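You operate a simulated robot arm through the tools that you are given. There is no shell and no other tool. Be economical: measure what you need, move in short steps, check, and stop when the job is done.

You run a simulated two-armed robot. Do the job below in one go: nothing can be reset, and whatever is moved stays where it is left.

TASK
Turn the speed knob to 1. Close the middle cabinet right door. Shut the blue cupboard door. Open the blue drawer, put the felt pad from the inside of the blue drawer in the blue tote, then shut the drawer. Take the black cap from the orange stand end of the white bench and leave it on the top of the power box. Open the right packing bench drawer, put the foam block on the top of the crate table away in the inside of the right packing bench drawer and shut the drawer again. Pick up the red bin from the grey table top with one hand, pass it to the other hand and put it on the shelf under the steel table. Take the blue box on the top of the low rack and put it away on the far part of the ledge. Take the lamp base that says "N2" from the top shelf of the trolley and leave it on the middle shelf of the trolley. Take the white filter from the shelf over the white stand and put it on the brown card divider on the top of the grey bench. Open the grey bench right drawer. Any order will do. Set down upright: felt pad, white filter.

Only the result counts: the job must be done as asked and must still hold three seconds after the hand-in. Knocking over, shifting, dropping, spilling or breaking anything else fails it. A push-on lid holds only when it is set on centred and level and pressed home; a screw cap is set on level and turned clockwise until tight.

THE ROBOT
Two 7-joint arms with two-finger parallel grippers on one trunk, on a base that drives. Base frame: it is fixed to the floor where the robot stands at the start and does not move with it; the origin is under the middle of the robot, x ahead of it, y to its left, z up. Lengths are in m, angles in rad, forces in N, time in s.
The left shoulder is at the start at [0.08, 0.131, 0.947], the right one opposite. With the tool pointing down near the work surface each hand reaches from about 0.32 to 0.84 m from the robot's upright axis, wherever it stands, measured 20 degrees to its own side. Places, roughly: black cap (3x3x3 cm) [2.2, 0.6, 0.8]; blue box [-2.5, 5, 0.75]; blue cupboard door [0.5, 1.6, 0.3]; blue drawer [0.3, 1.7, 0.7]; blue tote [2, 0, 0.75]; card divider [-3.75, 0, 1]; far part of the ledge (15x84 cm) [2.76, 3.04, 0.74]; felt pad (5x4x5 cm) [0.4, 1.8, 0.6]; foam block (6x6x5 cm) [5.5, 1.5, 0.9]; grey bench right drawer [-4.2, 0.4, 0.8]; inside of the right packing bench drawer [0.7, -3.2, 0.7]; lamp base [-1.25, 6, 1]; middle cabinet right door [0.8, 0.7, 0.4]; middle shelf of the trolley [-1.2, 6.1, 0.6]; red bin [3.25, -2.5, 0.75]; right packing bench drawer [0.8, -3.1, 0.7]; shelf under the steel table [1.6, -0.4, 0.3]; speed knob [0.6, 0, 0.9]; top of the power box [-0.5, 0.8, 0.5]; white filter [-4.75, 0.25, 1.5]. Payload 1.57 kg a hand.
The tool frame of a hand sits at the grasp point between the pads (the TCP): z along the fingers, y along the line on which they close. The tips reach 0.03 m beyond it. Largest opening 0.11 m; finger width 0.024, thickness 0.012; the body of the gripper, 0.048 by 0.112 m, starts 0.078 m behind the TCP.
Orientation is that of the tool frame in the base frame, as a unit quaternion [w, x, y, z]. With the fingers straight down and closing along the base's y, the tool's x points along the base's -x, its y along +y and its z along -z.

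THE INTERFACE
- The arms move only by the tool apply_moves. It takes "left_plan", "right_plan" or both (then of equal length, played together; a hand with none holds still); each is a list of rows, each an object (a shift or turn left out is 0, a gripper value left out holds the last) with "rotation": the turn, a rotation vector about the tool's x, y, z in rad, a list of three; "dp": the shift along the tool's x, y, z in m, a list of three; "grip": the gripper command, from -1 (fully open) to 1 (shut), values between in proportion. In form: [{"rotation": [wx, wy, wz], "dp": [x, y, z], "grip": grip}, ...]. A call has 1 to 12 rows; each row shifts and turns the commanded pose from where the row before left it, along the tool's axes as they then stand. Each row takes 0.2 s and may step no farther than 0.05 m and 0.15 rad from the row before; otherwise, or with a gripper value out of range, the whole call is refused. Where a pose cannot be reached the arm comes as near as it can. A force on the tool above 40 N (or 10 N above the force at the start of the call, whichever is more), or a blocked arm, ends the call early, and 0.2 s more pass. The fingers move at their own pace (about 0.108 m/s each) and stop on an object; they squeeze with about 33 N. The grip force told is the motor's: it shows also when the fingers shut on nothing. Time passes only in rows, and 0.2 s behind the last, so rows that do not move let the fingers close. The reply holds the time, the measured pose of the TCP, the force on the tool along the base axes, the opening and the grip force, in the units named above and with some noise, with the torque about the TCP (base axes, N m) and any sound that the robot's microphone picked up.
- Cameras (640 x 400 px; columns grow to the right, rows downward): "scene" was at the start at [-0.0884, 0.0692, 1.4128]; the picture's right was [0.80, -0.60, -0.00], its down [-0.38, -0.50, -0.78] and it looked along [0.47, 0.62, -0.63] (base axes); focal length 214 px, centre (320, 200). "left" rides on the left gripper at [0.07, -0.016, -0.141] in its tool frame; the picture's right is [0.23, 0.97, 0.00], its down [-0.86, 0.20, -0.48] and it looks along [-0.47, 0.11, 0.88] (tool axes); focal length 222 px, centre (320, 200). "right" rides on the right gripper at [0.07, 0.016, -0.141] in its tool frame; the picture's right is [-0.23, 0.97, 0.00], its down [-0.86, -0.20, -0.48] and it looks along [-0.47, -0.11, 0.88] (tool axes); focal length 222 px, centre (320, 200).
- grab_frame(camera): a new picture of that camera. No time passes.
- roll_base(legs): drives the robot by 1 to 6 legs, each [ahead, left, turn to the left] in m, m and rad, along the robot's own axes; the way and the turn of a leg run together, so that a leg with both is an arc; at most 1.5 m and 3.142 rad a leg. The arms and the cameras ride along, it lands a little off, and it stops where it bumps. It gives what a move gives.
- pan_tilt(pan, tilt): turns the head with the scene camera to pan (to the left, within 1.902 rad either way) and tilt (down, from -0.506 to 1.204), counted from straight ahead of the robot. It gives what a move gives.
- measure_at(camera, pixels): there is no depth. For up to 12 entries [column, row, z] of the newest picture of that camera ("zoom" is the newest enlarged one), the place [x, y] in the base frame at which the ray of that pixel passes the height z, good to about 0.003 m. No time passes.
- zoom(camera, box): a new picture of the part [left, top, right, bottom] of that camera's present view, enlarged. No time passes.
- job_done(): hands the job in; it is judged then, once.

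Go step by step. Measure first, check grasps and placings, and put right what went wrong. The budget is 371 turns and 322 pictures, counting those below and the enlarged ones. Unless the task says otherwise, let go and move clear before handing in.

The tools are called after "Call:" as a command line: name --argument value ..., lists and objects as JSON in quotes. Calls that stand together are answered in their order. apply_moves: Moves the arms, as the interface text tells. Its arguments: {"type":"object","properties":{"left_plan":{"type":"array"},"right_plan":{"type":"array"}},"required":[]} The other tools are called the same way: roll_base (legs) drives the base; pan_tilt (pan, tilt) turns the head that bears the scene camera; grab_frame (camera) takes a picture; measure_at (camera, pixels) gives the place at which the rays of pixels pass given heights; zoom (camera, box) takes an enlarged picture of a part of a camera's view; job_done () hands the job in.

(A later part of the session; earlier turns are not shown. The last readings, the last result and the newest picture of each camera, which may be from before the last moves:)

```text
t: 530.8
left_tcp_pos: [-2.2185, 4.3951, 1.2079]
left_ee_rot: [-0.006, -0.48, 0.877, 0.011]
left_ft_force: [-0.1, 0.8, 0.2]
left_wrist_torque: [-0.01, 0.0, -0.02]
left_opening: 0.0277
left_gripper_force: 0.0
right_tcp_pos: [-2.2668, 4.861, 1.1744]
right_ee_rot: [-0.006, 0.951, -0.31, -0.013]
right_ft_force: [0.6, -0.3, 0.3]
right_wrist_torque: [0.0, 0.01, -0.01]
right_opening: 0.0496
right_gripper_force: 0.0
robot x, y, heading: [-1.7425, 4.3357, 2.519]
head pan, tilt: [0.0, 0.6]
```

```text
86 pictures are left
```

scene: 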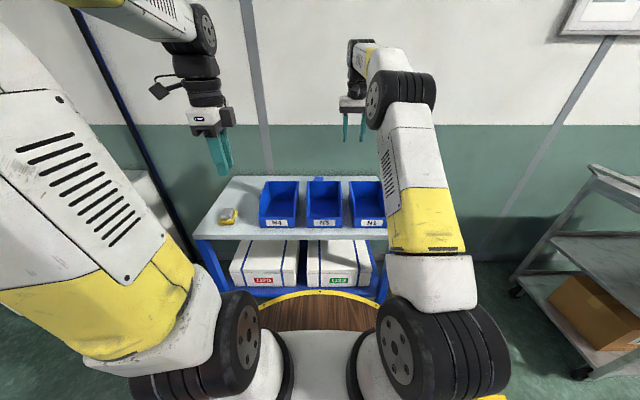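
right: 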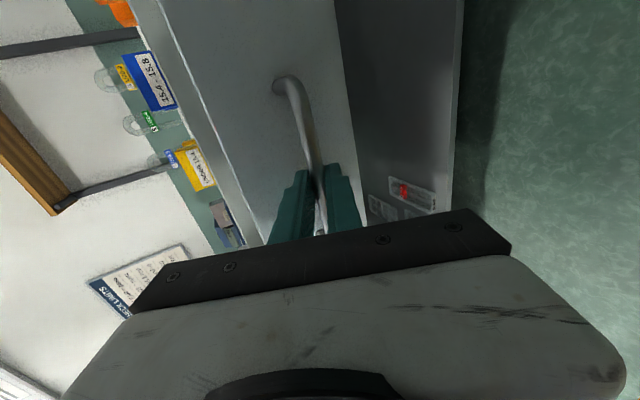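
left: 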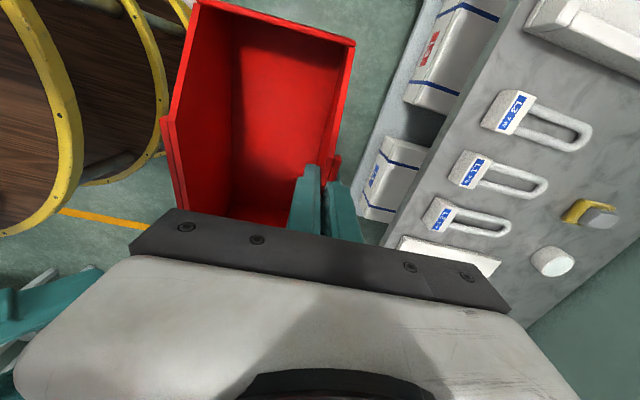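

Call:
zoom --camera "scene" --box '[190, 160, 400, 280]'

Call:
grab_frame --camera "right"

```text
3.05 times, centred on (295, 220) of scene
```

zoom: 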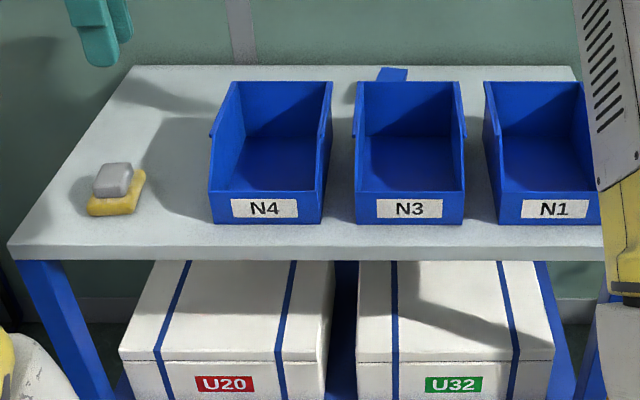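

```text
84 pictures are left
```

right: 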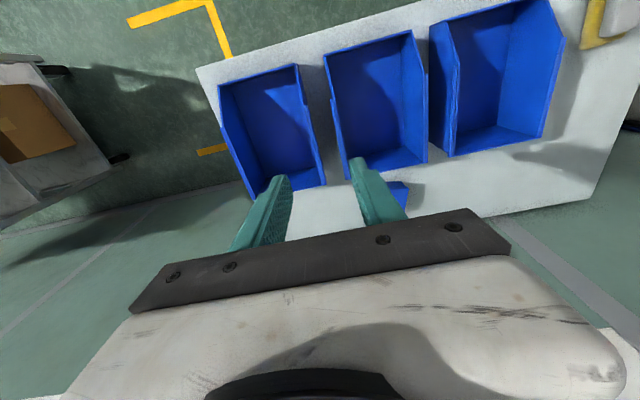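

A small blue box sits behind bin N3, at scene zoom (392,75) and right camera (398,192). I'll locate it.

Call:
measure_at --camera "zoom" --pixels '[[393, 70, 0.75], [393, 70, 0.8], [393, 70, 0.85], [360, 222, 0.75], [410, 255, 0.75], [410, 85, 0.85]]'

Call:
measure_at --camera "right" --pixels '[[400, 190, 0.75], [400, 190, 0.8], [400, 190, 0.85], [345, 155, 0.85], [425, 160, 0.85]]'

```text
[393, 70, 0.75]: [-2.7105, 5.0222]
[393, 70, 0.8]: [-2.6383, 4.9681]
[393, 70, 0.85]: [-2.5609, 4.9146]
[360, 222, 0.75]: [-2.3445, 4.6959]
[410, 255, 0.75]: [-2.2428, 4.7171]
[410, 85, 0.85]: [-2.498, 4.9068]
```

```text
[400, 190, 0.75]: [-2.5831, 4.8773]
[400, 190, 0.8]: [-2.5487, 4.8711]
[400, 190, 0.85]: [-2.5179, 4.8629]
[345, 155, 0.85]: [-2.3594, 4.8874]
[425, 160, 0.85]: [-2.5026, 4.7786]
```

Call:
roll_base --legs '[[0.27, 0.1, 0]]'

Call:
apply_moves --right_plan '[{"dp": [-0.035, 0.02, 0], "grip": -1}, {"dp": [-0.035, 0.02, 0]}, {"dp": [-0.01, 0.025, 0]}]'

Call:
grab_frame --camera "right"

```text
t: 532.8
left_tcp_pos: [-2.5028, 4.4705, 1.207]
left_ee_rot: [-0.006, -0.482, 0.876, 0.012]
left_ft_force: [0.0, 0.0, 0.1]
left_wrist_torque: [-0.01, 0.02, 0.0]
left_opening: 0.0274
left_gripper_force: 0.1
right_tcp_pos: [-2.5516, 4.9374, 1.1749]
right_ee_rot: [-0.006, 0.951, -0.307, -0.013]
right_ft_force: [0.3, -0.5, -0.4]
right_wrist_torque: [-0.02, 0.05, -0.03]
right_opening: 0.0493
right_gripper_force: 0.0
robot x, y, heading: [-2.0178, 4.4129, 2.525]
head pan, tilt: [0.0, 0.6]
```

```text
t: 533.6
left_tcp_pos: [-2.5026, 4.4716, 1.2079]
left_ee_rot: [-0.005, -0.481, 0.876, 0.011]
left_ft_force: [1.0, 0.1, 0.2]
left_wrist_torque: [-0.01, 0.05, -0.03]
left_opening: 0.0274
left_gripper_force: 0.1
right_tcp_pos: [-2.5981, 4.9088, 1.1658]
right_ee_rot: [-0.007, 0.951, -0.308, -0.012]
right_ft_force: [0.8, 0.3, -0.4]
right_wrist_torque: [0.02, 0.03, 0.02]
right_opening: 0.1099
right_gripper_force: 0.0
right hand out of reach, approached as far as the arm can: row 1, 2, 3
robot x, y, heading: [-2.0262, 4.4131, 2.524]
head pan, tilt: [0.0, 0.6]
```

```text
83 pictures are left
```

right: 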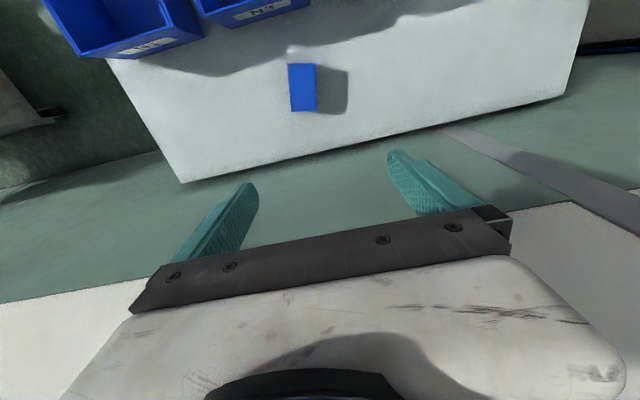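

Call:
measure_at --camera "right" --pixels '[[302, 88, 0.78], [302, 88, 0.82], [302, 88, 0.86], [288, 64, 0.82], [315, 64, 0.82], [291, 111, 0.82], [316, 108, 0.82]]'

Call:
zoom --camera "right" --box '[240, 40, 400, 140]'

```text
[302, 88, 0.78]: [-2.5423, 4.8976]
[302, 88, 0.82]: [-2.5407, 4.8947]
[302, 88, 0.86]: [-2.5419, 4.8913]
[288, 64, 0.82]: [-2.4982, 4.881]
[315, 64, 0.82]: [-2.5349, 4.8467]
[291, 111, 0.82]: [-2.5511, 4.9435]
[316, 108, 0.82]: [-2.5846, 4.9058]
```

```text
4.00 times, centred on (320, 90) of right
```

zoom: 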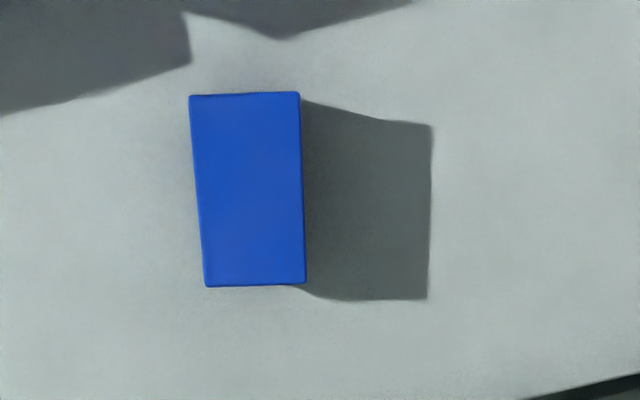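

The box is about 5×8 cm at (−2.541, 4.894), rotated slightly. I'll align, descend, and grip across its short side.

Call:
apply_moves --right_plan '[{"dp": [0.04, -0.011, 0.02]}, {"dp": [0.015, -0.01, 0.04]}, {"rotation": [0, 0, 0.1], "dp": [0, 0, 0.04]}, {"rotation": [0, 0, 0.1], "dp": [0, 0, 0.04]}, {"dp": [0, 0, 0.05]}]'

Call:
grab_frame --camera "right"

```text
t: 534.8
left_tcp_pos: [-2.5031, 4.4706, 1.2084]
left_ee_rot: [-0.005, -0.481, 0.876, 0.011]
left_ft_force: [0.0, -0.7, 0.2]
left_wrist_torque: [0.03, 0.05, 0.03]
left_opening: 0.0273
left_gripper_force: 0.1
right_tcp_pos: [-2.5435, 4.8988, 0.9764]
right_ee_rot: [-0.005, 0.916, -0.401, -0.013]
right_ft_force: [-0.2, 0.3, 0.1]
right_wrist_torque: [-0.01, 0.0, -0.01]
right_opening: 0.1101
right_gripper_force: 0.0
robot x, y, heading: [-2.0214, 4.414, 2.529]
head pan, tilt: [0.0, 0.6]
```

```text
81 pictures are left
```

right: 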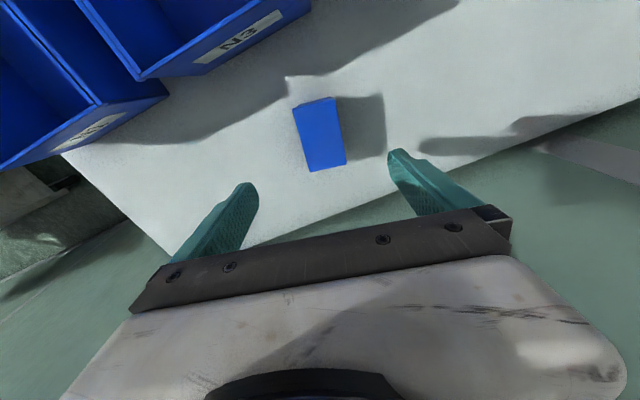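

Call:
apply_moves --right_plan '[{"dp": [0.015, 0, 0.04]}, {"dp": [0, 0, 0.045]}, {"dp": [0, 0, 0.045]}, {"dp": [0, 0, 0.03]}, {"grip": 0}, {"grip": 1}, {"grip": 1}]'

Call:
grab_frame --camera "right"

```text
t: 535.8
left_tcp_pos: [-2.5038, 4.4698, 1.2078]
left_ee_rot: [-0.004, -0.481, 0.877, 0.011]
left_ft_force: [0.5, -0.2, -0.3]
left_wrist_torque: [0.01, 0.0, -0.04]
left_opening: 0.0274
left_gripper_force: 0.0
right_tcp_pos: [-2.5359, 4.8901, 0.8296]
right_ee_rot: [-0.006, 0.916, -0.401, -0.013]
right_ft_force: [3.1, -3.7, 5.9]
right_wrist_torque: [0.09, -0.39, -0.26]
right_opening: 0.1102
right_gripper_force: 0.0
robot x, y, heading: [-2.0249, 4.4175, 2.53]
head pan, tilt: [0.0, 0.6]
stopped in row 4 (right hand): the force on the tool passed its limit at 71 N (the readings are from after the stop); the commanded pose is now the measured one
```

```text
80 pictures are left
```

right: 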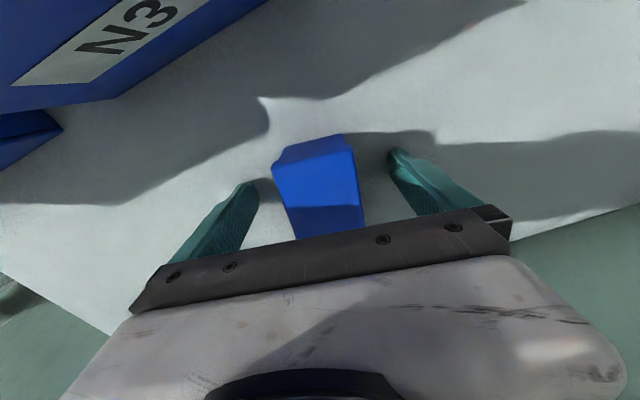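

The fingertips touched the table (so it's at z≈0.80). I'll lift 8 mm and close.

Call:
apply_moves --right_plan '[{"dp": [0, 0, -0.008]}, {"grip": 0}, {"grip": 1}, {"grip": 1}, {"dp": [0, 0, -0.02]}, {"dp": [0, 0, -0.04]}]'

Call:
grab_frame --camera "right"

```text
t: 537.2
left_tcp_pos: [-2.5026, 4.4705, 1.2076]
left_ee_rot: [-0.005, -0.482, 0.876, 0.011]
left_ft_force: [-0.3, -0.2, 0.4]
left_wrist_torque: [-0.03, -0.06, -0.01]
left_opening: 0.0275
left_gripper_force: 0.0
right_tcp_pos: [-2.5362, 4.8872, 0.8965]
right_ee_rot: [-0.006, 0.916, -0.401, -0.012]
right_ft_force: [-0.4, 0.0, -2.8]
right_wrist_torque: [0.0, 0.01, -0.04]
right_opening: 0.0496
right_gripper_force: 33.0
robot x, y, heading: [-2.0218, 4.411, 2.527]
head pan, tilt: [0.0, 0.6]
```

```text
79 pictures are left
```

right: 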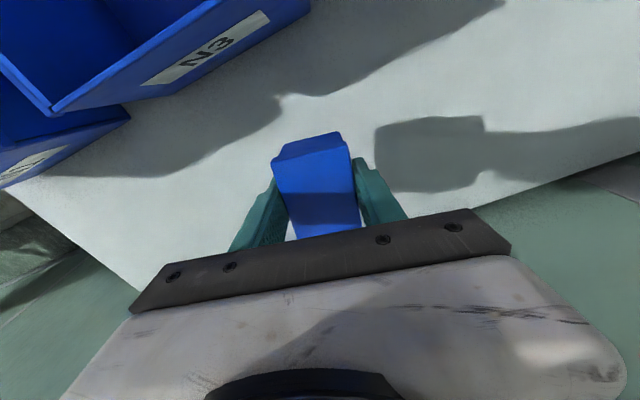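

The box is held. I'll lift and retract it, then move towards the trolley.

Call:
apply_moves --right_plan '[{"dp": [0, 0, -0.05]}, {"dp": [0, 0, -0.05]}, {"dp": [0, 0, -0.05]}, {"dp": [0, 0, -0.05]}, {"dp": [0, 0, -0.05]}, {"dp": [0.045, 0, 0]}, {"dp": [0.045, 0, 0]}, {"dp": [0.045, 0, 0]}, {"dp": [0.045, 0, 0]}, {"dp": [0.045, 0, 0]}]'

Call:
roll_base --legs '[[-0.55, 0, 0], [0, -1.45, 0]]'

Call:
pan_tilt --pan -0.25 --tilt 0.6

Call:
grab_frame --camera "scene"

```text
t: 539.4
left_tcp_pos: [-2.5022, 4.4711, 1.2066]
left_ee_rot: [-0.005, -0.482, 0.876, 0.011]
left_ft_force: [0.1, 0.7, 0.1]
left_wrist_torque: [-0.04, -0.02, 0.01]
left_opening: 0.0276
left_gripper_force: 0.1
right_tcp_pos: [-2.3779, 4.7185, 1.141]
right_ee_rot: [-0.004, 0.916, -0.402, -0.013]
right_ft_force: [-0.6, 1.7, -2.4]
right_wrist_torque: [-0.01, -0.04, 0.01]
right_opening: 0.0494
right_gripper_force: 32.7
robot x, y, heading: [-2.022, 4.4152, 2.525]
head pan, tilt: [0.0, 0.6]
```

```text
t: 549.3
left_tcp_pos: [-1.24, 5.3449, 1.2067]
left_ee_rot: [-0.006, -0.488, 0.873, 0.011]
left_ft_force: [0.7, -0.2, 0.0]
left_wrist_torque: [-0.01, -0.01, 0.03]
left_opening: 0.0274
left_gripper_force: 0.1
right_tcp_pos: [-1.1178, 5.5954, 1.1404]
right_ee_rot: [-0.005, 0.919, -0.393, -0.012]
right_ft_force: [0.1, 0.6, -1.3]
right_wrist_torque: [0.04, -0.02, -0.02]
right_opening: 0.0496
right_gripper_force: 33.2
robot x, y, heading: [-0.7576, 5.2994, 2.544]
head pan, tilt: [0.0, 0.6]
```

```text
t: 550.0
left_tcp_pos: [-1.2383, 5.3464, 1.207]
left_ee_rot: [-0.006, -0.488, 0.872, 0.011]
left_ft_force: [0.7, 0.1, 0.9]
left_wrist_torque: [0.02, -0.01, 0.0]
left_opening: 0.0274
left_gripper_force: 0.1
right_tcp_pos: [-1.118, 5.5942, 1.1407]
right_ee_rot: [-0.005, 0.919, -0.394, -0.013]
right_ft_force: [-0.6, 0.5, -1.5]
right_wrist_torque: [0.01, -0.02, 0.01]
right_opening: 0.0499
right_gripper_force: 33.4
robot x, y, heading: [-0.7592, 5.2953, 2.543]
head pan, tilt: [-0.25, 0.6]
```

```text
78 pictures are left
```

scene: 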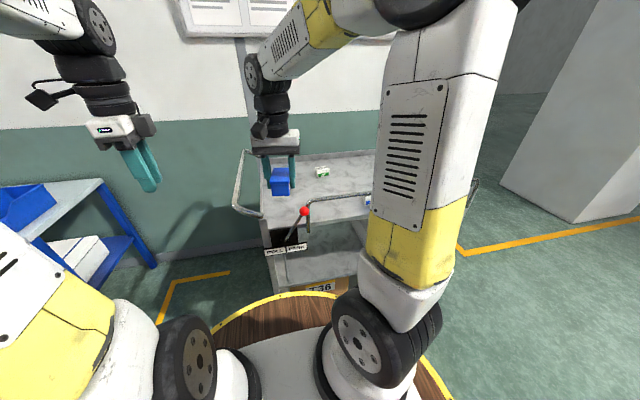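

Call:
zoom --camera "scene" --box '[225, 130, 385, 300]'

Call:
measure_at --camera "scene" --pixels '[[265, 222, 0.9], [370, 215, 0.9], [262, 165, 0.9], [323, 175, 0.9], [370, 203, 0.9], [275, 285, 0.5]]'

```text
2.35 times, centred on (305, 215) of scene
```

zoom: 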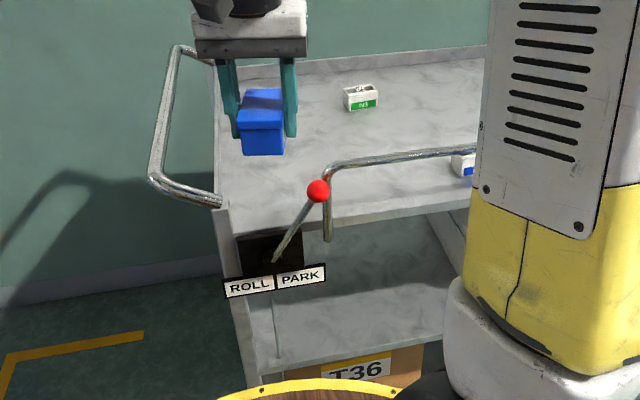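

```text
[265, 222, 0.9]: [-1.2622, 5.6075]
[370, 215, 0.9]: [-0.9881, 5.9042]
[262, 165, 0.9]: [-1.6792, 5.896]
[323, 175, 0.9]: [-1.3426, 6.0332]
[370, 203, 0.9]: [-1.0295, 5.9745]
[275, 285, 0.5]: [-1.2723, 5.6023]
```

Call:
roll_base --legs '[[0, -0.54, -0.02]]'

Call:
pan_tilt --pan 0.1 --tilt 0.6

Call:
grab_frame --camera "scene"

Call:
zoom --camera "scene" --box '[190, 120, 410, 300]'

```text
t: 553.1
left_tcp_pos: [-0.9384, 5.7852, 1.2078]
left_ee_rot: [-0.005, -0.483, 0.875, 0.011]
left_ft_force: [0.7, -0.4, 0.1]
left_wrist_torque: [-0.02, 0.0, -0.01]
left_opening: 0.0275
left_gripper_force: 0.0
right_tcp_pos: [-0.8139, 6.0345, 1.1408]
right_ee_rot: [-0.006, 0.917, -0.4, -0.013]
right_ft_force: [-0.8, 0.8, -1.8]
right_wrist_torque: [-0.02, -0.03, 0.0]
right_opening: 0.0497
right_gripper_force: 33.1
robot x, y, heading: [-0.4561, 5.7295, 2.527]
head pan, tilt: [-0.25, 0.6]
```

```text
t: 554.0
left_tcp_pos: [-0.938, 5.7866, 1.209]
left_ee_rot: [-0.005, -0.483, 0.876, 0.011]
left_ft_force: [0.5, 0.0, 0.4]
left_wrist_torque: [0.01, 0.01, -0.04]
left_opening: 0.0276
left_gripper_force: 0.2
right_tcp_pos: [-0.8133, 6.0324, 1.1416]
right_ee_rot: [-0.007, 0.917, -0.4, -0.012]
right_ft_force: [-0.6, 0.0, -1.9]
right_wrist_torque: [-0.02, -0.02, 0.03]
right_opening: 0.0496
right_gripper_force: 33.1
robot x, y, heading: [-0.4554, 5.7296, 2.532]
head pan, tilt: [0.099, 0.6]
```

```text
76 pictures are left
```

scene: 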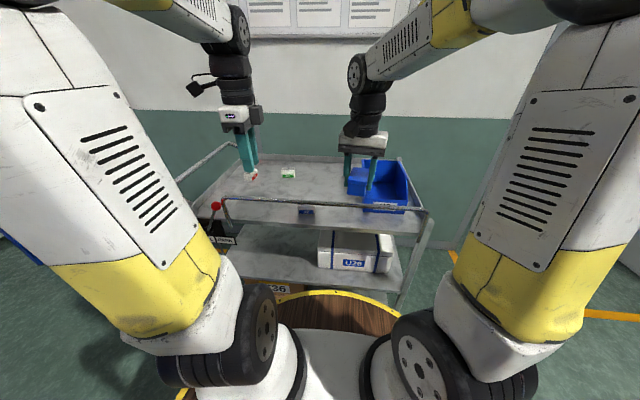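

```text
2.22 times, centred on (300, 210) of scene
```

zoom: 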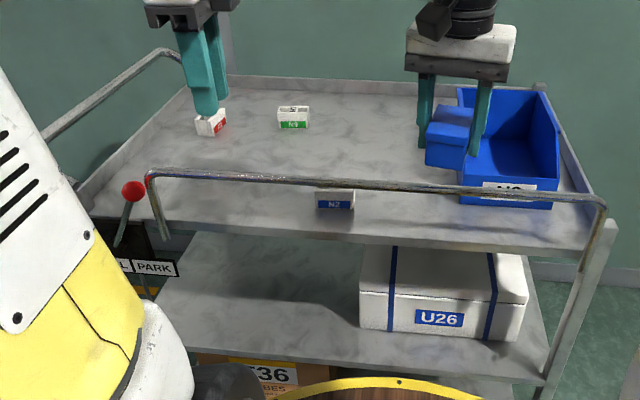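

N2 is just behind the front rail; the middle shelf below has free space on the left. I'll restore the left hand's yaw and look from above.

Call:
apply_moves --left_plan '[{"rotation": [0, 0, -0.143], "grip": -0.4}, {"rotation": [0, 0, -0.143]}, {"rotation": [0, 0, -0.143]}, {"rotation": [0, 0, -0.143]}, {"rotation": [0, 0, -0.143]}, {"rotation": [0, 0, -0.143]}, {"rotation": [0, 0, -0.143]}, {"rotation": [0, 0, -0.143]}, {"rotation": [0, 0, -0.143]}, {"rotation": [0, 0, -0.143]}, {"rotation": [0, 0, -0.14]}]'

Call:
grab_frame --camera "left"

Call:
measure_at --camera "zoom" --pixels '[[335, 207, 0.9], [335, 193, 0.93], [335, 183, 0.96], [335, 183, 1.0], [318, 208, 0.9], [354, 208, 0.9], [320, 240, 0.9], [300, 350, 0.55], [150, 320, 0.55], [200, 240, 0.55]]'

```text
t: 556.4
left_tcp_pos: [-0.9375, 5.7853, 1.2068]
left_ee_rot: [-0.005, 0.961, -0.277, -0.011]
left_ft_force: [0.5, 0.0, 0.1]
left_wrist_torque: [-0.02, 0.01, 0.0]
left_opening: 0.0771
left_gripper_force: 0.1
right_tcp_pos: [-0.8127, 6.0337, 1.141]
right_ee_rot: [-0.006, 0.917, -0.4, -0.013]
right_ft_force: [-0.5, 0.0, -1.7]
right_wrist_torque: [-0.01, 0.01, 0.0]
right_opening: 0.0494
right_gripper_force: 33.1
robot x, y, heading: [-0.4575, 5.7324, 2.531]
head pan, tilt: [0.099, 0.6]
```

```text
74 pictures are left
```

left: 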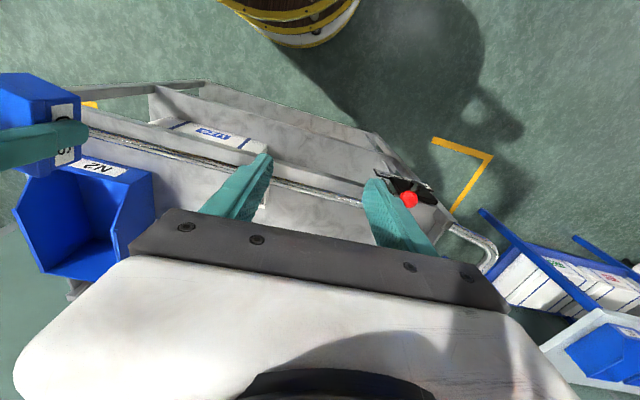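

```text
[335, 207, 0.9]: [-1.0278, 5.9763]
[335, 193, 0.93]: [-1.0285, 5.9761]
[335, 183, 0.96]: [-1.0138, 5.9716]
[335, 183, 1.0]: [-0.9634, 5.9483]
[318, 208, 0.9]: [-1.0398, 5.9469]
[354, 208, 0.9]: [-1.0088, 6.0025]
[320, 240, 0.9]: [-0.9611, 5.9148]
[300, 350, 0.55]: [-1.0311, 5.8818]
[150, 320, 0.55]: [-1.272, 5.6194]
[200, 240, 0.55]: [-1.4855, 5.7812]
```

Call:
apply_moves --left_plan '[{"dp": [-0.035, -0.033, 0]}, {"dp": [-0.035, -0.033, 0]}, {"dp": [-0.035, -0.034, 0]}, {"dp": [-0.035, 0, 0]}]'

Call:
grab_frame --camera "left"

```text
t: 557.4
left_tcp_pos: [-1.0038, 5.9444, 1.2122]
left_ee_rot: [-0.004, 0.961, -0.277, -0.011]
left_ft_force: [0.0, 0.3, 0.2]
left_wrist_torque: [0.03, 0.03, -0.02]
left_opening: 0.077
left_gripper_force: 0.0
right_tcp_pos: [-0.8131, 6.0329, 1.1417]
right_ee_rot: [-0.006, 0.916, -0.4, -0.012]
right_ft_force: [0.7, -0.3, -1.3]
right_wrist_torque: [0.03, 0.0, -0.02]
right_opening: 0.0495
right_gripper_force: 33.1
robot x, y, heading: [-0.4567, 5.7299, 2.53]
head pan, tilt: [0.099, 0.6]
```

```text
73 pictures are left
```

left: 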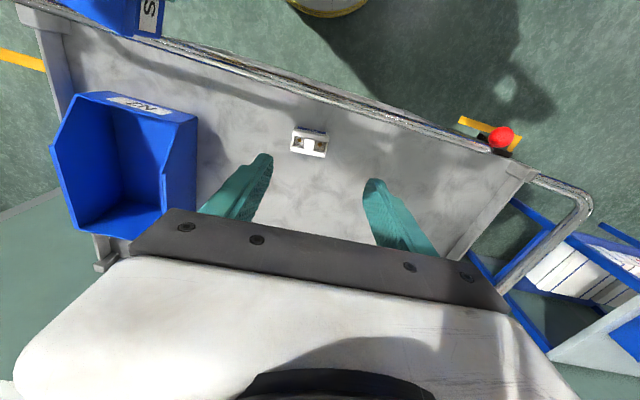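

Call:
measure_at --camera "left" --pixels '[[309, 143, 0.88], [309, 143, 0.92], [309, 143, 0.96], [291, 140, 0.92], [327, 146, 0.92], [312, 130, 0.92], [306, 156, 0.92], [300, 92, 0.98], [400, 118, 0.98]]'

Call:
zoom --camera "left" --box '[230, 60, 390, 180]'

```text
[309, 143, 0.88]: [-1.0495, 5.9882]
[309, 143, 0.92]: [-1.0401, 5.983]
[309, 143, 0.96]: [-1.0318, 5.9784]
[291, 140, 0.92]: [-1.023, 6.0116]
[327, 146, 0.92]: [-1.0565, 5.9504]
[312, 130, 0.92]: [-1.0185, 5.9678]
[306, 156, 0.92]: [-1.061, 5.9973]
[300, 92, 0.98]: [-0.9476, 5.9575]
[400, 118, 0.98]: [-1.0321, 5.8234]
```

```text
3.33 times, centred on (310, 120) of left
```

zoom: 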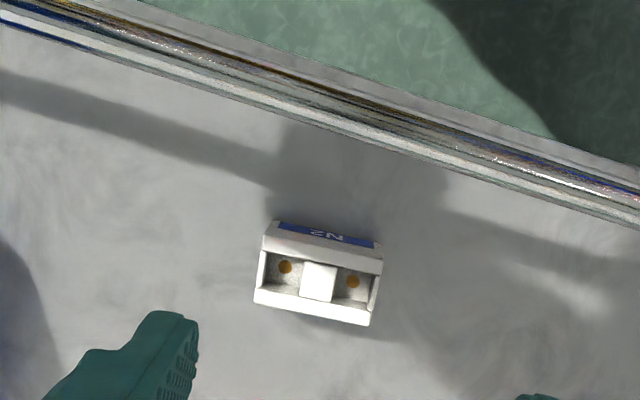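

N2 is a 7×5 cm block centred at (−1.04, 5.983). I'll pick it up with a vertical hand first.

Call:
apply_moves --left_plan '[{"dp": [-0.026, -0.007, 0.03], "rotation": [0, 0, 0.064], "grip": -1}, {"dp": [-0.025, -0.007, 0.04]}, {"dp": [0, 0, 0.05]}, {"dp": [0, 0, 0.05]}, {"dp": [0, 0, 0.045]}]'

Call:
grab_frame --camera "left"

```text
t: 558.5
left_tcp_pos: [-1.0409, 5.9893, 0.9966]
left_ee_rot: [-0.004, 0.951, -0.309, -0.012]
left_ft_force: [-0.5, -0.3, -0.1]
left_wrist_torque: [0.03, 0.02, 0.0]
left_opening: 0.1101
left_gripper_force: 0.0
right_tcp_pos: [-0.8138, 6.0329, 1.1411]
right_ee_rot: [-0.005, 0.917, -0.4, -0.013]
right_ft_force: [0.4, -0.3, -1.2]
right_wrist_torque: [0.0, 0.0, 0.01]
right_opening: 0.0495
right_gripper_force: 33.3
robot x, y, heading: [-0.4556, 5.7307, 2.537]
head pan, tilt: [0.099, 0.6]
```

```text
71 pictures are left
```

left: 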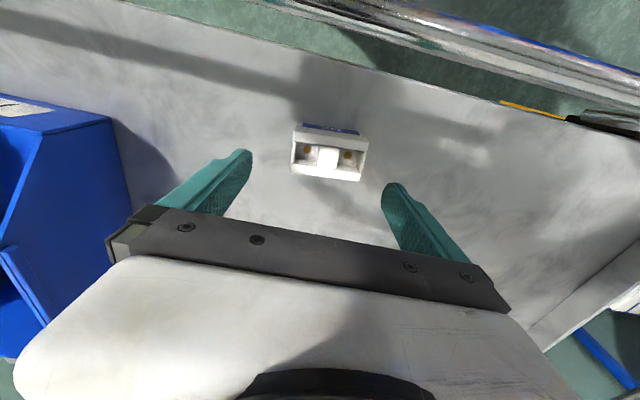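

Call:
apply_moves --left_plan '[{"dp": [0.01, 0.008, 0.03]}, {"dp": [0, 0, 0.027]}, {"grip": 0}, {"grip": 1}, {"grip": 1}, {"dp": [0, 0, -0.03]}, {"dp": [0, 0, -0.03]}]'

Call:
grab_frame --camera "left"

```text
t: 560.1
left_tcp_pos: [-1.0378, 5.9769, 1.0021]
left_ee_rot: [-0.003, 0.951, -0.308, -0.012]
left_ft_force: [-1.0, 0.6, -1.0]
left_wrist_torque: [-0.02, -0.01, -0.04]
left_opening: 0.0687
left_gripper_force: 32.8
right_tcp_pos: [-0.8127, 6.0335, 1.1403]
right_ee_rot: [-0.006, 0.916, -0.4, -0.012]
right_ft_force: [-0.4, 0.3, -1.3]
right_wrist_torque: [-0.01, -0.01, 0.0]
right_opening: 0.0498
right_gripper_force: 32.7
robot x, y, heading: [-0.454, 5.7311, 2.53]
head pan, tilt: [0.099, 0.6]
```

```text
70 pictures are left
```

left: 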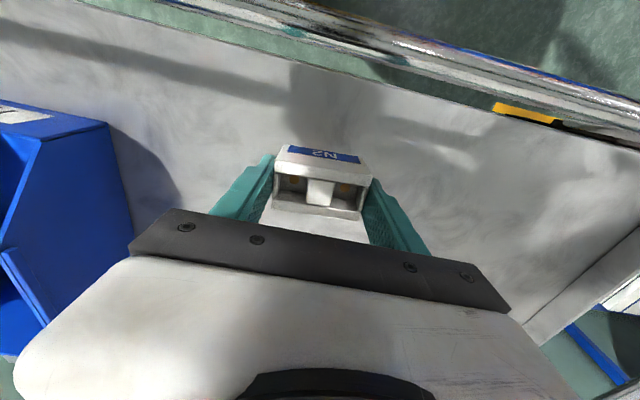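

N2 is held. I'll set it down 0.16 m deeper on the top shelf so I can regrip it with a strongly pitched hand for the middle shelf.

Call:
apply_moves --left_plan '[{"dp": [-0.04, 0, 0]}, {"dp": [-0.04, 0, 0]}, {"dp": [-0.04, 0, 0]}, {"dp": [-0.04, 0, 0]}, {"dp": [0, 0, 0.03]}, {"dp": [0, 0, 0.02]}, {"dp": [0, 0, 0.005]}, {"dp": [0, 0, 0.004]}, {"dp": [0, 0, 0.004]}]'

```text
t: 562.1
left_tcp_pos: [-1.1686, 6.0712, 0.9418]
left_ee_rot: [-0.003, 0.951, -0.308, -0.011]
left_ft_force: [-0.2, -0.3, -1.0]
left_wrist_torque: [-0.01, 0.01, 0.01]
left_opening: 0.0686
left_gripper_force: 33.3
right_tcp_pos: [-0.8138, 6.0343, 1.141]
right_ee_rot: [-0.005, 0.917, -0.4, -0.013]
right_ft_force: [1.2, 0.3, -1.7]
right_wrist_torque: [-0.03, -0.05, 0.04]
right_opening: 0.0495
right_gripper_force: 32.9
robot x, y, heading: [-0.4557, 5.7338, 2.528]
head pan, tilt: [0.099, 0.6]
```

Call:
apply_moves --left_plan '[{"dp": [0, 0, 0.004]}, {"dp": [0, 0, 0.004]}, {"dp": [0, 0, 0.004]}, {"dp": [0, 0, 0.004]}]'

```text
t: 562.9
left_tcp_pos: [-1.1701, 6.0722, 0.9389]
left_ee_rot: [-0.007, 0.951, -0.307, -0.017]
left_ft_force: [-1.3, 1.0, 4.1]
left_wrist_torque: [-0.04, -0.03, 0.0]
left_opening: 0.0677
left_gripper_force: 33.4
right_tcp_pos: [-0.8131, 6.0327, 1.1403]
right_ee_rot: [-0.005, 0.916, -0.4, -0.012]
right_ft_force: [-0.2, -0.1, -0.9]
right_wrist_torque: [-0.02, 0.02, -0.01]
right_opening: 0.0494
right_gripper_force: 33.1
robot x, y, heading: [-0.4579, 5.7282, 2.531]
head pan, tilt: [0.099, 0.6]
stopped in row 3 (left hand): the force on the tool passed its limit at 45 N (the readings are from after the stop); the commanded pose is now the measured one
```

Contact. I'll release, rise, move back, and pitch the hand 0.9 rad forward for the regrip.

Call:
apply_moves --left_plan '[{"grip": -0.5}, {"grip": -1}, {"dp": [0, 0, -0.05]}, {"dp": [0, 0, -0.05]}, {"dp": [0.03, 0, -0.04]}, {"dp": [0.04, 0, 0]}, {"dp": [0.035, 0, 0]}]'

Call:
apply_moves --left_plan '[{"rotation": [0, -0.15, 0]}, {"rotation": [0, -0.15, 0]}, {"rotation": [0, -0.15, 0]}, {"rotation": [0, -0.15, 0]}, {"rotation": [0, -0.15, 0]}, {"rotation": [0, -0.15, 0]}, {}]'

Call:
grab_frame --camera "left"

```text
t: 564.5
left_tcp_pos: [-1.0804, 6.0077, 1.0719]
left_ee_rot: [-0.005, 0.951, -0.309, -0.016]
left_ft_force: [0.5, -0.1, -0.3]
left_wrist_torque: [-0.04, -0.02, 0.0]
left_opening: 0.1102
left_gripper_force: 0.1
right_tcp_pos: [-0.8135, 6.0343, 1.1403]
right_ee_rot: [-0.005, 0.916, -0.4, -0.013]
right_ft_force: [-1.6, 0.2, -2.6]
right_wrist_torque: [0.01, -0.04, 0.0]
right_opening: 0.0497
right_gripper_force: 32.9
robot x, y, heading: [-0.4548, 5.7265, 2.528]
head pan, tilt: [0.099, 0.6]
```

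```text
t: 566.1
left_tcp_pos: [-1.0808, 6.0076, 1.0734]
left_ee_rot: [-0.139, 0.849, -0.275, -0.428]
left_ft_force: [0.3, 0.2, 0.0]
left_wrist_torque: [0.02, -0.02, 0.02]
left_opening: 0.11
left_gripper_force: 0.1
right_tcp_pos: [-0.8143, 6.0331, 1.1416]
right_ee_rot: [-0.005, 0.916, -0.4, -0.013]
right_ft_force: [-0.1, 0.3, -2.5]
right_wrist_torque: [-0.02, -0.02, 0.02]
right_opening: 0.0496
right_gripper_force: 32.4
robot x, y, heading: [-0.4598, 5.7306, 2.528]
head pan, tilt: [0.099, 0.6]
```

```text
69 pictures are left
```

left: 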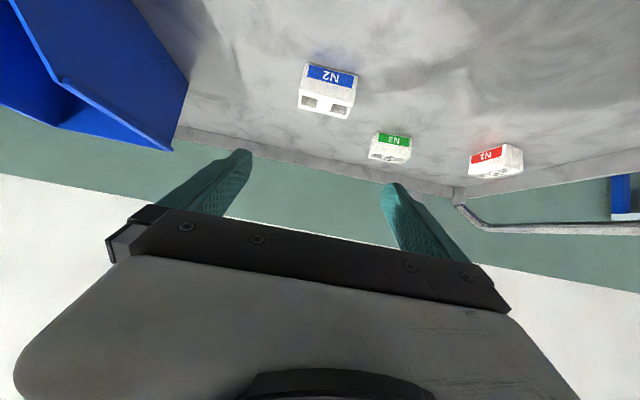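

N2 appears exactly where expected. I'll align and advance along the pitched axis.

Call:
apply_moves --left_plan '[{"dp": [0.027, 0, 0]}, {"dp": [0.027, 0, 0]}, {"dp": [0, 0, 0.04]}, {"dp": [0, 0, 0.04]}, {"dp": [0, 0, 0.04]}]'

Call:
grab_frame --camera "left"

```text
t: 567.0
left_tcp_pos: [-1.0867, 6.0111, 0.9968]
left_ee_rot: [-0.138, 0.852, -0.274, -0.424]
left_ft_force: [15.7, -11.5, 21.0]
left_wrist_torque: [-1.54, -2.71, -0.38]
left_opening: 0.1101
left_gripper_force: 0.0
right_tcp_pos: [-0.8124, 6.0332, 1.1407]
right_ee_rot: [-0.006, 0.916, -0.4, -0.013]
right_ft_force: [0.9, -0.4, -0.9]
right_wrist_torque: [0.04, 0.03, -0.01]
right_opening: 0.0495
right_gripper_force: 33.1
robot x, y, heading: [-0.4577, 5.7258, 2.526]
head pan, tilt: [0.099, 0.6]
stopped in row 4 (left hand): the force on the tool passed its limit at 248 N (the readings are from after the stop); the commanded pose is now the measured one
```

```text
68 pictures are left
```

left: 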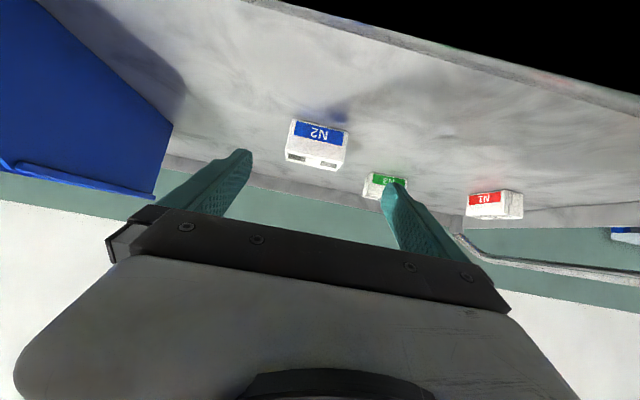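

The hand's camera bumped the front rail. I'll back off and check whether the trolley moved.

Call:
apply_moves --left_plan '[{"dp": [0, 0, -0.03]}, {"dp": [-0.03, 0, -0.03]}, {"dp": [-0.04, 0, 0]}, {"dp": [-0.04, 0, 0]}, {"dp": [-0.04, 0, 0]}]'

Call:
zoom --camera "scene" --box '[190, 120, 410, 300]'

```text
t: 568.2
left_tcp_pos: [-1.1222, 6.0376, 1.1498]
left_ee_rot: [-0.138, 0.852, -0.275, -0.423]
left_ft_force: [0.0, 0.1, -0.3]
left_wrist_torque: [0.03, 0.0, -0.01]
left_opening: 0.11
left_gripper_force: 0.0
right_tcp_pos: [-0.8137, 6.034, 1.1405]
right_ee_rot: [-0.005, 0.917, -0.399, -0.013]
right_ft_force: [0.4, 0.9, -1.0]
right_wrist_torque: [-0.03, 0.02, 0.0]
right_opening: 0.0498
right_gripper_force: 33.0
robot x, y, heading: [-0.4564, 5.7288, 2.531]
head pan, tilt: [0.099, 0.6]
```

```text
2.22 times, centred on (300, 210) of scene
```

zoom: 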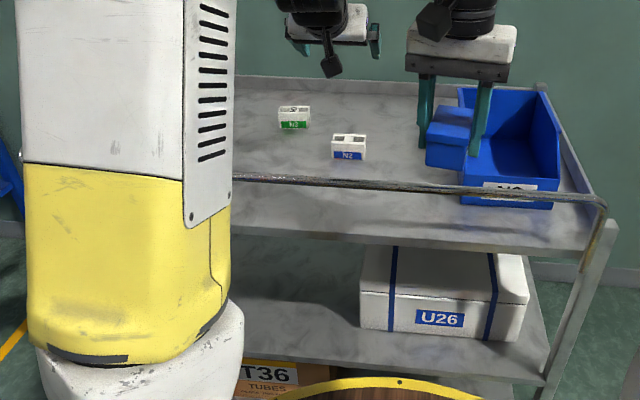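

The trolley and its contents haven't moved. I'll use a smaller pitch (0.7) and come straight down onto N2 instead.

Call:
apply_moves --left_plan '[{"rotation": [0, 0.1, 0]}, {"rotation": [0, 0.1, 0]}, {"dp": [-0.0373, 0, 0.0314]}, {"dp": [0.0258, 0, 0.0306]}, {"dp": [0.0258, 0, 0.0306]}, {"dp": [0.0258, 0, 0.0306]}]'

Call:
grab_frame --camera "left"

Call:
zoom --camera "scene" --box '[190, 90, 410, 250]'

```text
t: 569.6
left_tcp_pos: [-1.1663, 6.0672, 1.0302]
left_ee_rot: [-0.11, 0.89, -0.287, -0.336]
left_ft_force: [-0.3, -0.4, -0.2]
left_wrist_torque: [0.02, -0.01, -0.02]
left_opening: 0.1099
left_gripper_force: 0.1
right_tcp_pos: [-0.8133, 6.0333, 1.1412]
right_ee_rot: [-0.006, 0.917, -0.399, -0.014]
right_ft_force: [0.9, 0.2, -1.7]
right_wrist_torque: [0.02, 0.03, 0.0]
right_opening: 0.0494
right_gripper_force: 33.5
robot x, y, heading: [-0.4585, 5.7266, 2.531]
head pan, tilt: [0.099, 0.6]
```

```text
66 pictures are left
```

left: 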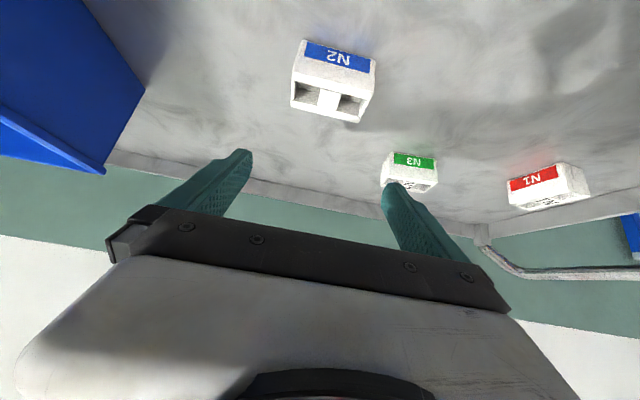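

```text
2.50 times, centred on (300, 170) of scene
```

zoom: 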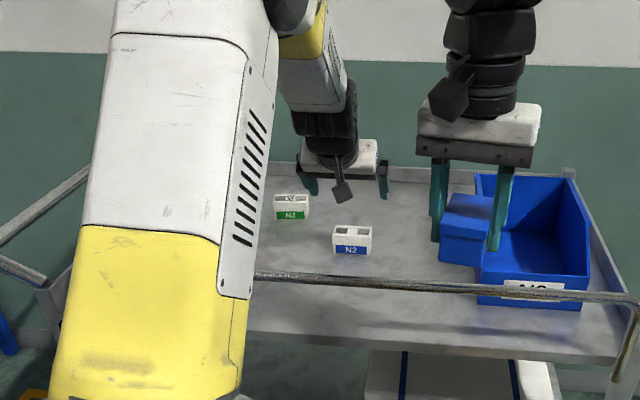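

Call:
apply_moves --left_plan '[{"dp": [0.031, 0, 0.0275]}, {"dp": [0.0258, 0, 0.0306]}, {"dp": [0.0065, 0, 0.0077]}]'

Call:
grab_frame --camera "left"

```text
t: 570.5
left_tcp_pos: [-1.1603, 6.0655, 0.9402]
left_ee_rot: [-0.11, 0.89, -0.288, -0.337]
left_ft_force: [-0.6, 0.1, 0.4]
left_wrist_torque: [0.02, 0.0, 0.01]
left_opening: 0.1102
left_gripper_force: 0.1
right_tcp_pos: [-0.8132, 6.0331, 1.1405]
right_ee_rot: [-0.006, 0.917, -0.4, -0.014]
right_ft_force: [0.5, -0.8, -1.5]
right_wrist_torque: [-0.03, -0.02, 0.03]
right_opening: 0.0498
right_gripper_force: 33.5
robot x, y, heading: [-0.4567, 5.7311, 2.531]
head pan, tilt: [0.099, 0.6]
```

```text
64 pictures are left
```

left: 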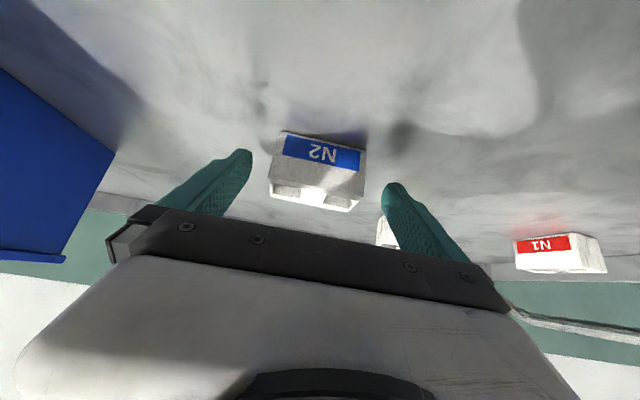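

N2 is centred between the fingers. I'll close and lift straight up.

Call:
apply_moves --left_plan '[{"grip": 0}, {"grip": 1}, {"grip": 1}, {"dp": [-0.0258, 0, -0.0306]}, {"dp": [-0.0258, 0, -0.0306]}, {"dp": [-0.0258, 0, -0.0306]}, {"dp": [-0.0258, 0, -0.0306]}, {"dp": [-0.0258, 0, -0.0306]}]'

Call:
grab_frame --camera "left"

```text
t: 572.2
left_tcp_pos: [-1.1618, 6.0627, 1.1397]
left_ee_rot: [-0.11, 0.89, -0.287, -0.337]
left_ft_force: [-0.1, 0.3, -0.3]
left_wrist_torque: [-0.03, -0.02, 0.02]
left_opening: 0.0676
left_gripper_force: 33.2
right_tcp_pos: [-0.814, 6.0347, 1.141]
right_ee_rot: [-0.005, 0.916, -0.4, -0.012]
right_ft_force: [-0.2, 0.4, -1.4]
right_wrist_torque: [-0.05, -0.02, -0.01]
right_opening: 0.0496
right_gripper_force: 33.2
robot x, y, heading: [-0.4561, 5.7295, 2.528]
head pan, tilt: [0.099, 0.6]
```

```text
63 pictures are left
```

left: 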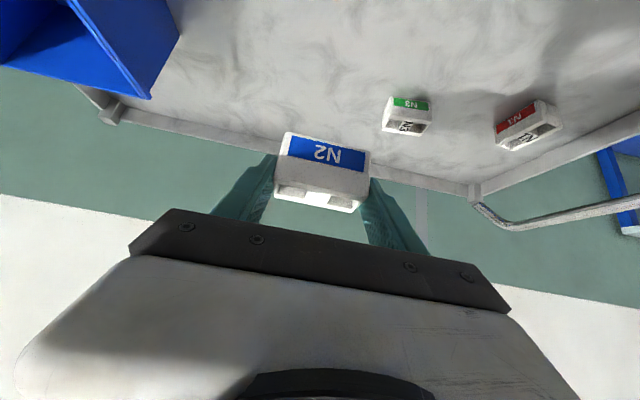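

N2 is held with a pitched grip. I'll back the base away, lower the hand in front of the trolley to middle-shelf height, then move in.

Call:
roll_base --legs '[[-0.37, 0.08, 0]]'

Call:
apply_moves --left_plan '[{"dp": [0.0277, 0, 0.0329]}, {"dp": [0.0277, 0, 0.0329]}, {"dp": [0.0277, 0, 0.0329]}, {"dp": [0.0277, 0, 0.0329]}, {"dp": [0.0277, 0, 0.0329]}, {"dp": [0.0277, 0, 0.0329]}, {"dp": [0.0277, 0, 0.0329]}, {"dp": [0.0277, 0, 0.0329]}, {"dp": [0.0277, 0, 0.0329]}, {"dp": [0.0277, 0, 0.0329]}, {"dp": [0.0277, 0, 0.0329]}]'

Call:
grab_frame --camera "left"

Call:
grab_frame --camera "scene"

```text
t: 574.7
left_tcp_pos: [-0.8994, 5.7819, 1.1399]
left_ee_rot: [-0.11, 0.89, -0.288, -0.337]
left_ft_force: [-0.7, 0.9, -1.0]
left_wrist_torque: [0.01, 0.0, 0.0]
left_opening: 0.0677
left_gripper_force: 33.3
right_tcp_pos: [-0.5517, 5.7519, 1.1394]
right_ee_rot: [-0.006, 0.916, -0.401, -0.012]
right_ft_force: [-0.1, 0.3, -1.8]
right_wrist_torque: [-0.01, -0.02, -0.01]
right_opening: 0.0497
right_gripper_force: 32.8
robot x, y, heading: [-0.196, 5.4459, 2.53]
head pan, tilt: [0.099, 0.6]
```

```text
t: 577.1
left_tcp_pos: [-0.9073, 5.7878, 0.667]
left_ee_rot: [-0.11, 0.89, -0.288, -0.337]
left_ft_force: [0.7, 0.1, -0.1]
left_wrist_torque: [-0.01, -0.02, -0.03]
left_opening: 0.0674
left_gripper_force: 32.5
right_tcp_pos: [-0.5526, 5.7519, 1.1412]
right_ee_rot: [-0.006, 0.916, -0.4, -0.013]
right_ft_force: [0.3, 0.2, -1.6]
right_wrist_torque: [-0.01, -0.01, -0.02]
right_opening: 0.0495
right_gripper_force: 33.0
robot x, y, heading: [-0.1956, 5.446, 2.53]
head pan, tilt: [0.099, 0.6]
```

```text
62 pictures are left
```

left: 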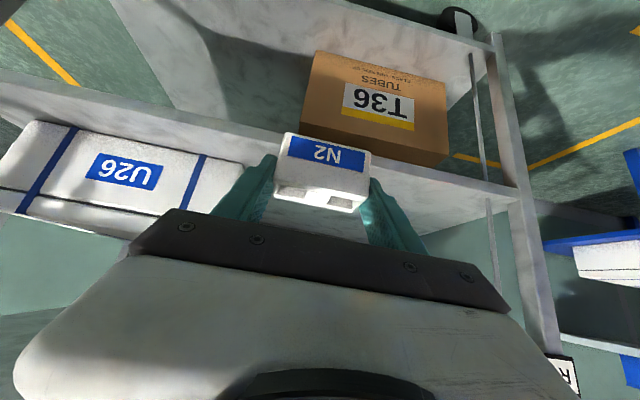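

```text
61 pictures are left
```

scene: 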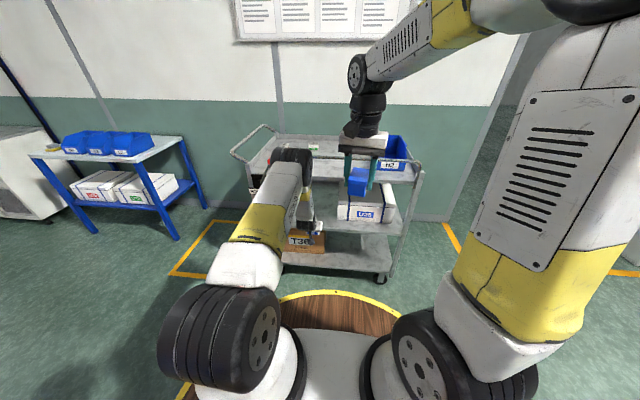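

Call:
zoom --camera "scene" --box '[220, 120, 440, 290]'

Call:
measure_at --camera "scene" --pixels '[[290, 155, 0.9], [290, 155, 1.05], [300, 190, 0.8], [300, 190, 0.9], [285, 262, 0.55], [388, 265, 0.55], [350, 232, 0.55]]'

```text
2.35 times, centred on (330, 205) of scene
```

zoom: 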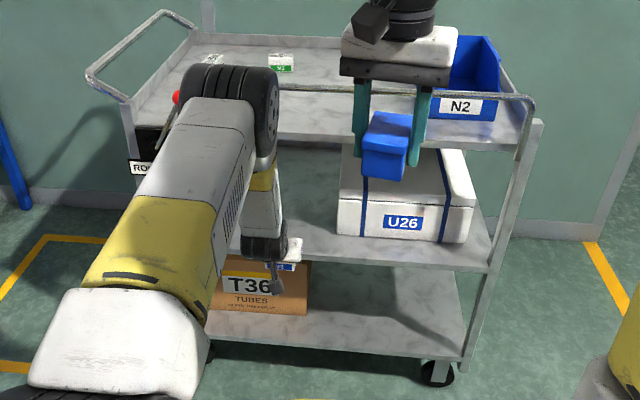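

```text
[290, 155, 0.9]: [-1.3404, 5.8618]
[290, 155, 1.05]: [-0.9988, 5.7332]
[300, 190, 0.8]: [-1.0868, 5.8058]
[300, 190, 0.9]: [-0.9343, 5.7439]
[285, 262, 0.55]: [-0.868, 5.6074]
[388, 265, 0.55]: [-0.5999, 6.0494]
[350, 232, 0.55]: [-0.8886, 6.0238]
```

The elbow sits high near the rail, so I'll extend the arm first (lowering the elbow into line) rather than drive in.

Call:
apply_moves --left_plan '[{"dp": [-0.0306, 0, 0.0258]}, {"dp": [-0.0306, 0, 0.0258]}, {"dp": [-0.0306, 0, 0.0258]}]'

Call:
zoom --camera "scene" --box '[220, 120, 440, 290]'

```text
t: 577.9
left_tcp_pos: [-1.0043, 5.8581, 0.6691]
left_ee_rot: [-0.11, 0.89, -0.287, -0.336]
left_ft_force: [-0.3, 0.5, -0.4]
left_wrist_torque: [-0.03, -0.03, 0.05]
left_opening: 0.0679
left_gripper_force: 32.7
right_tcp_pos: [-0.5514, 5.7518, 1.14]
right_ee_rot: [-0.005, 0.916, -0.4, -0.013]
right_ft_force: [0.5, -0.7, -1.1]
right_wrist_torque: [0.0, 0.03, 0.03]
right_opening: 0.0498
right_gripper_force: 33.3
robot x, y, heading: [-0.1959, 5.4451, 2.529]
head pan, tilt: [0.099, 0.6]
```

```text
2.35 times, centred on (330, 205) of scene
```

zoom: 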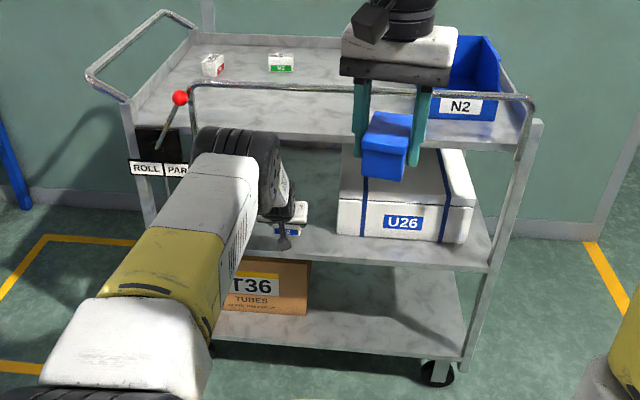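

Call:
apply_moves --left_plan '[{"dp": [-0.0306, 0, 0.0258]}, {"dp": [-0.0306, 0, 0.0258]}, {"dp": [-0.0153, 0, 0.0129]}]'

Call:
grab_frame --camera "left"

Call:
zoom --camera "scene" --box '[250, 150, 390, 260]'

```text
t: 578.7
left_tcp_pos: [-1.0381, 5.8895, 0.6752]
left_ee_rot: [-0.111, 0.89, -0.287, -0.336]
left_ft_force: [0.1, 0.6, -1.3]
left_wrist_torque: [0.03, -0.02, -0.04]
left_opening: 0.0675
left_gripper_force: 33.0
left hand out of reach, approached as far as the arm can: row 2, 3
right_tcp_pos: [-0.5522, 5.7517, 1.14]
right_ee_rot: [-0.005, 0.916, -0.4, -0.012]
right_ft_force: [0.3, 0.4, -2.1]
right_wrist_torque: [0.03, -0.05, -0.01]
right_opening: 0.0497
right_gripper_force: 33.2
robot x, y, heading: [-0.1979, 5.4465, 2.53]
head pan, tilt: [0.099, 0.6]
```

```text
58 pictures are left
```

left: 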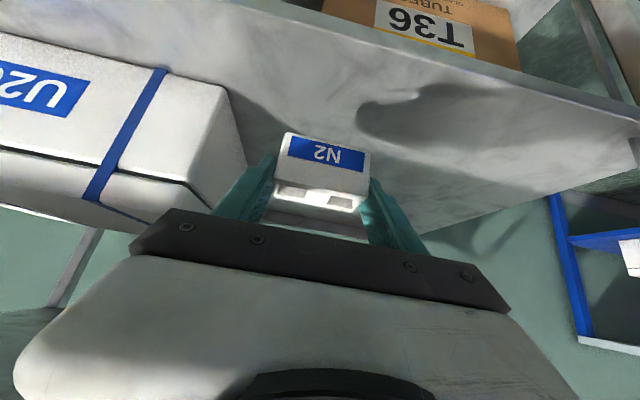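

```text
3.64 times, centred on (320, 205) of scene
```

zoom: 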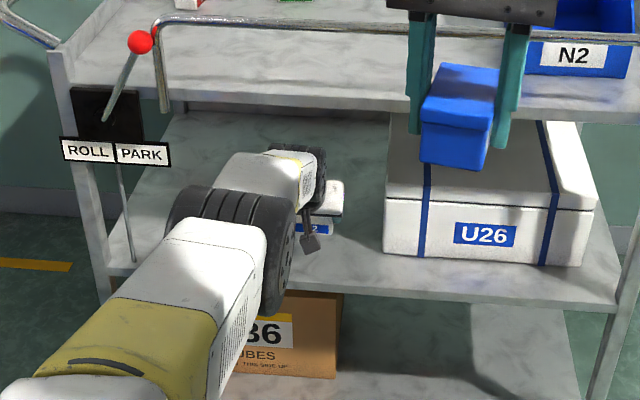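

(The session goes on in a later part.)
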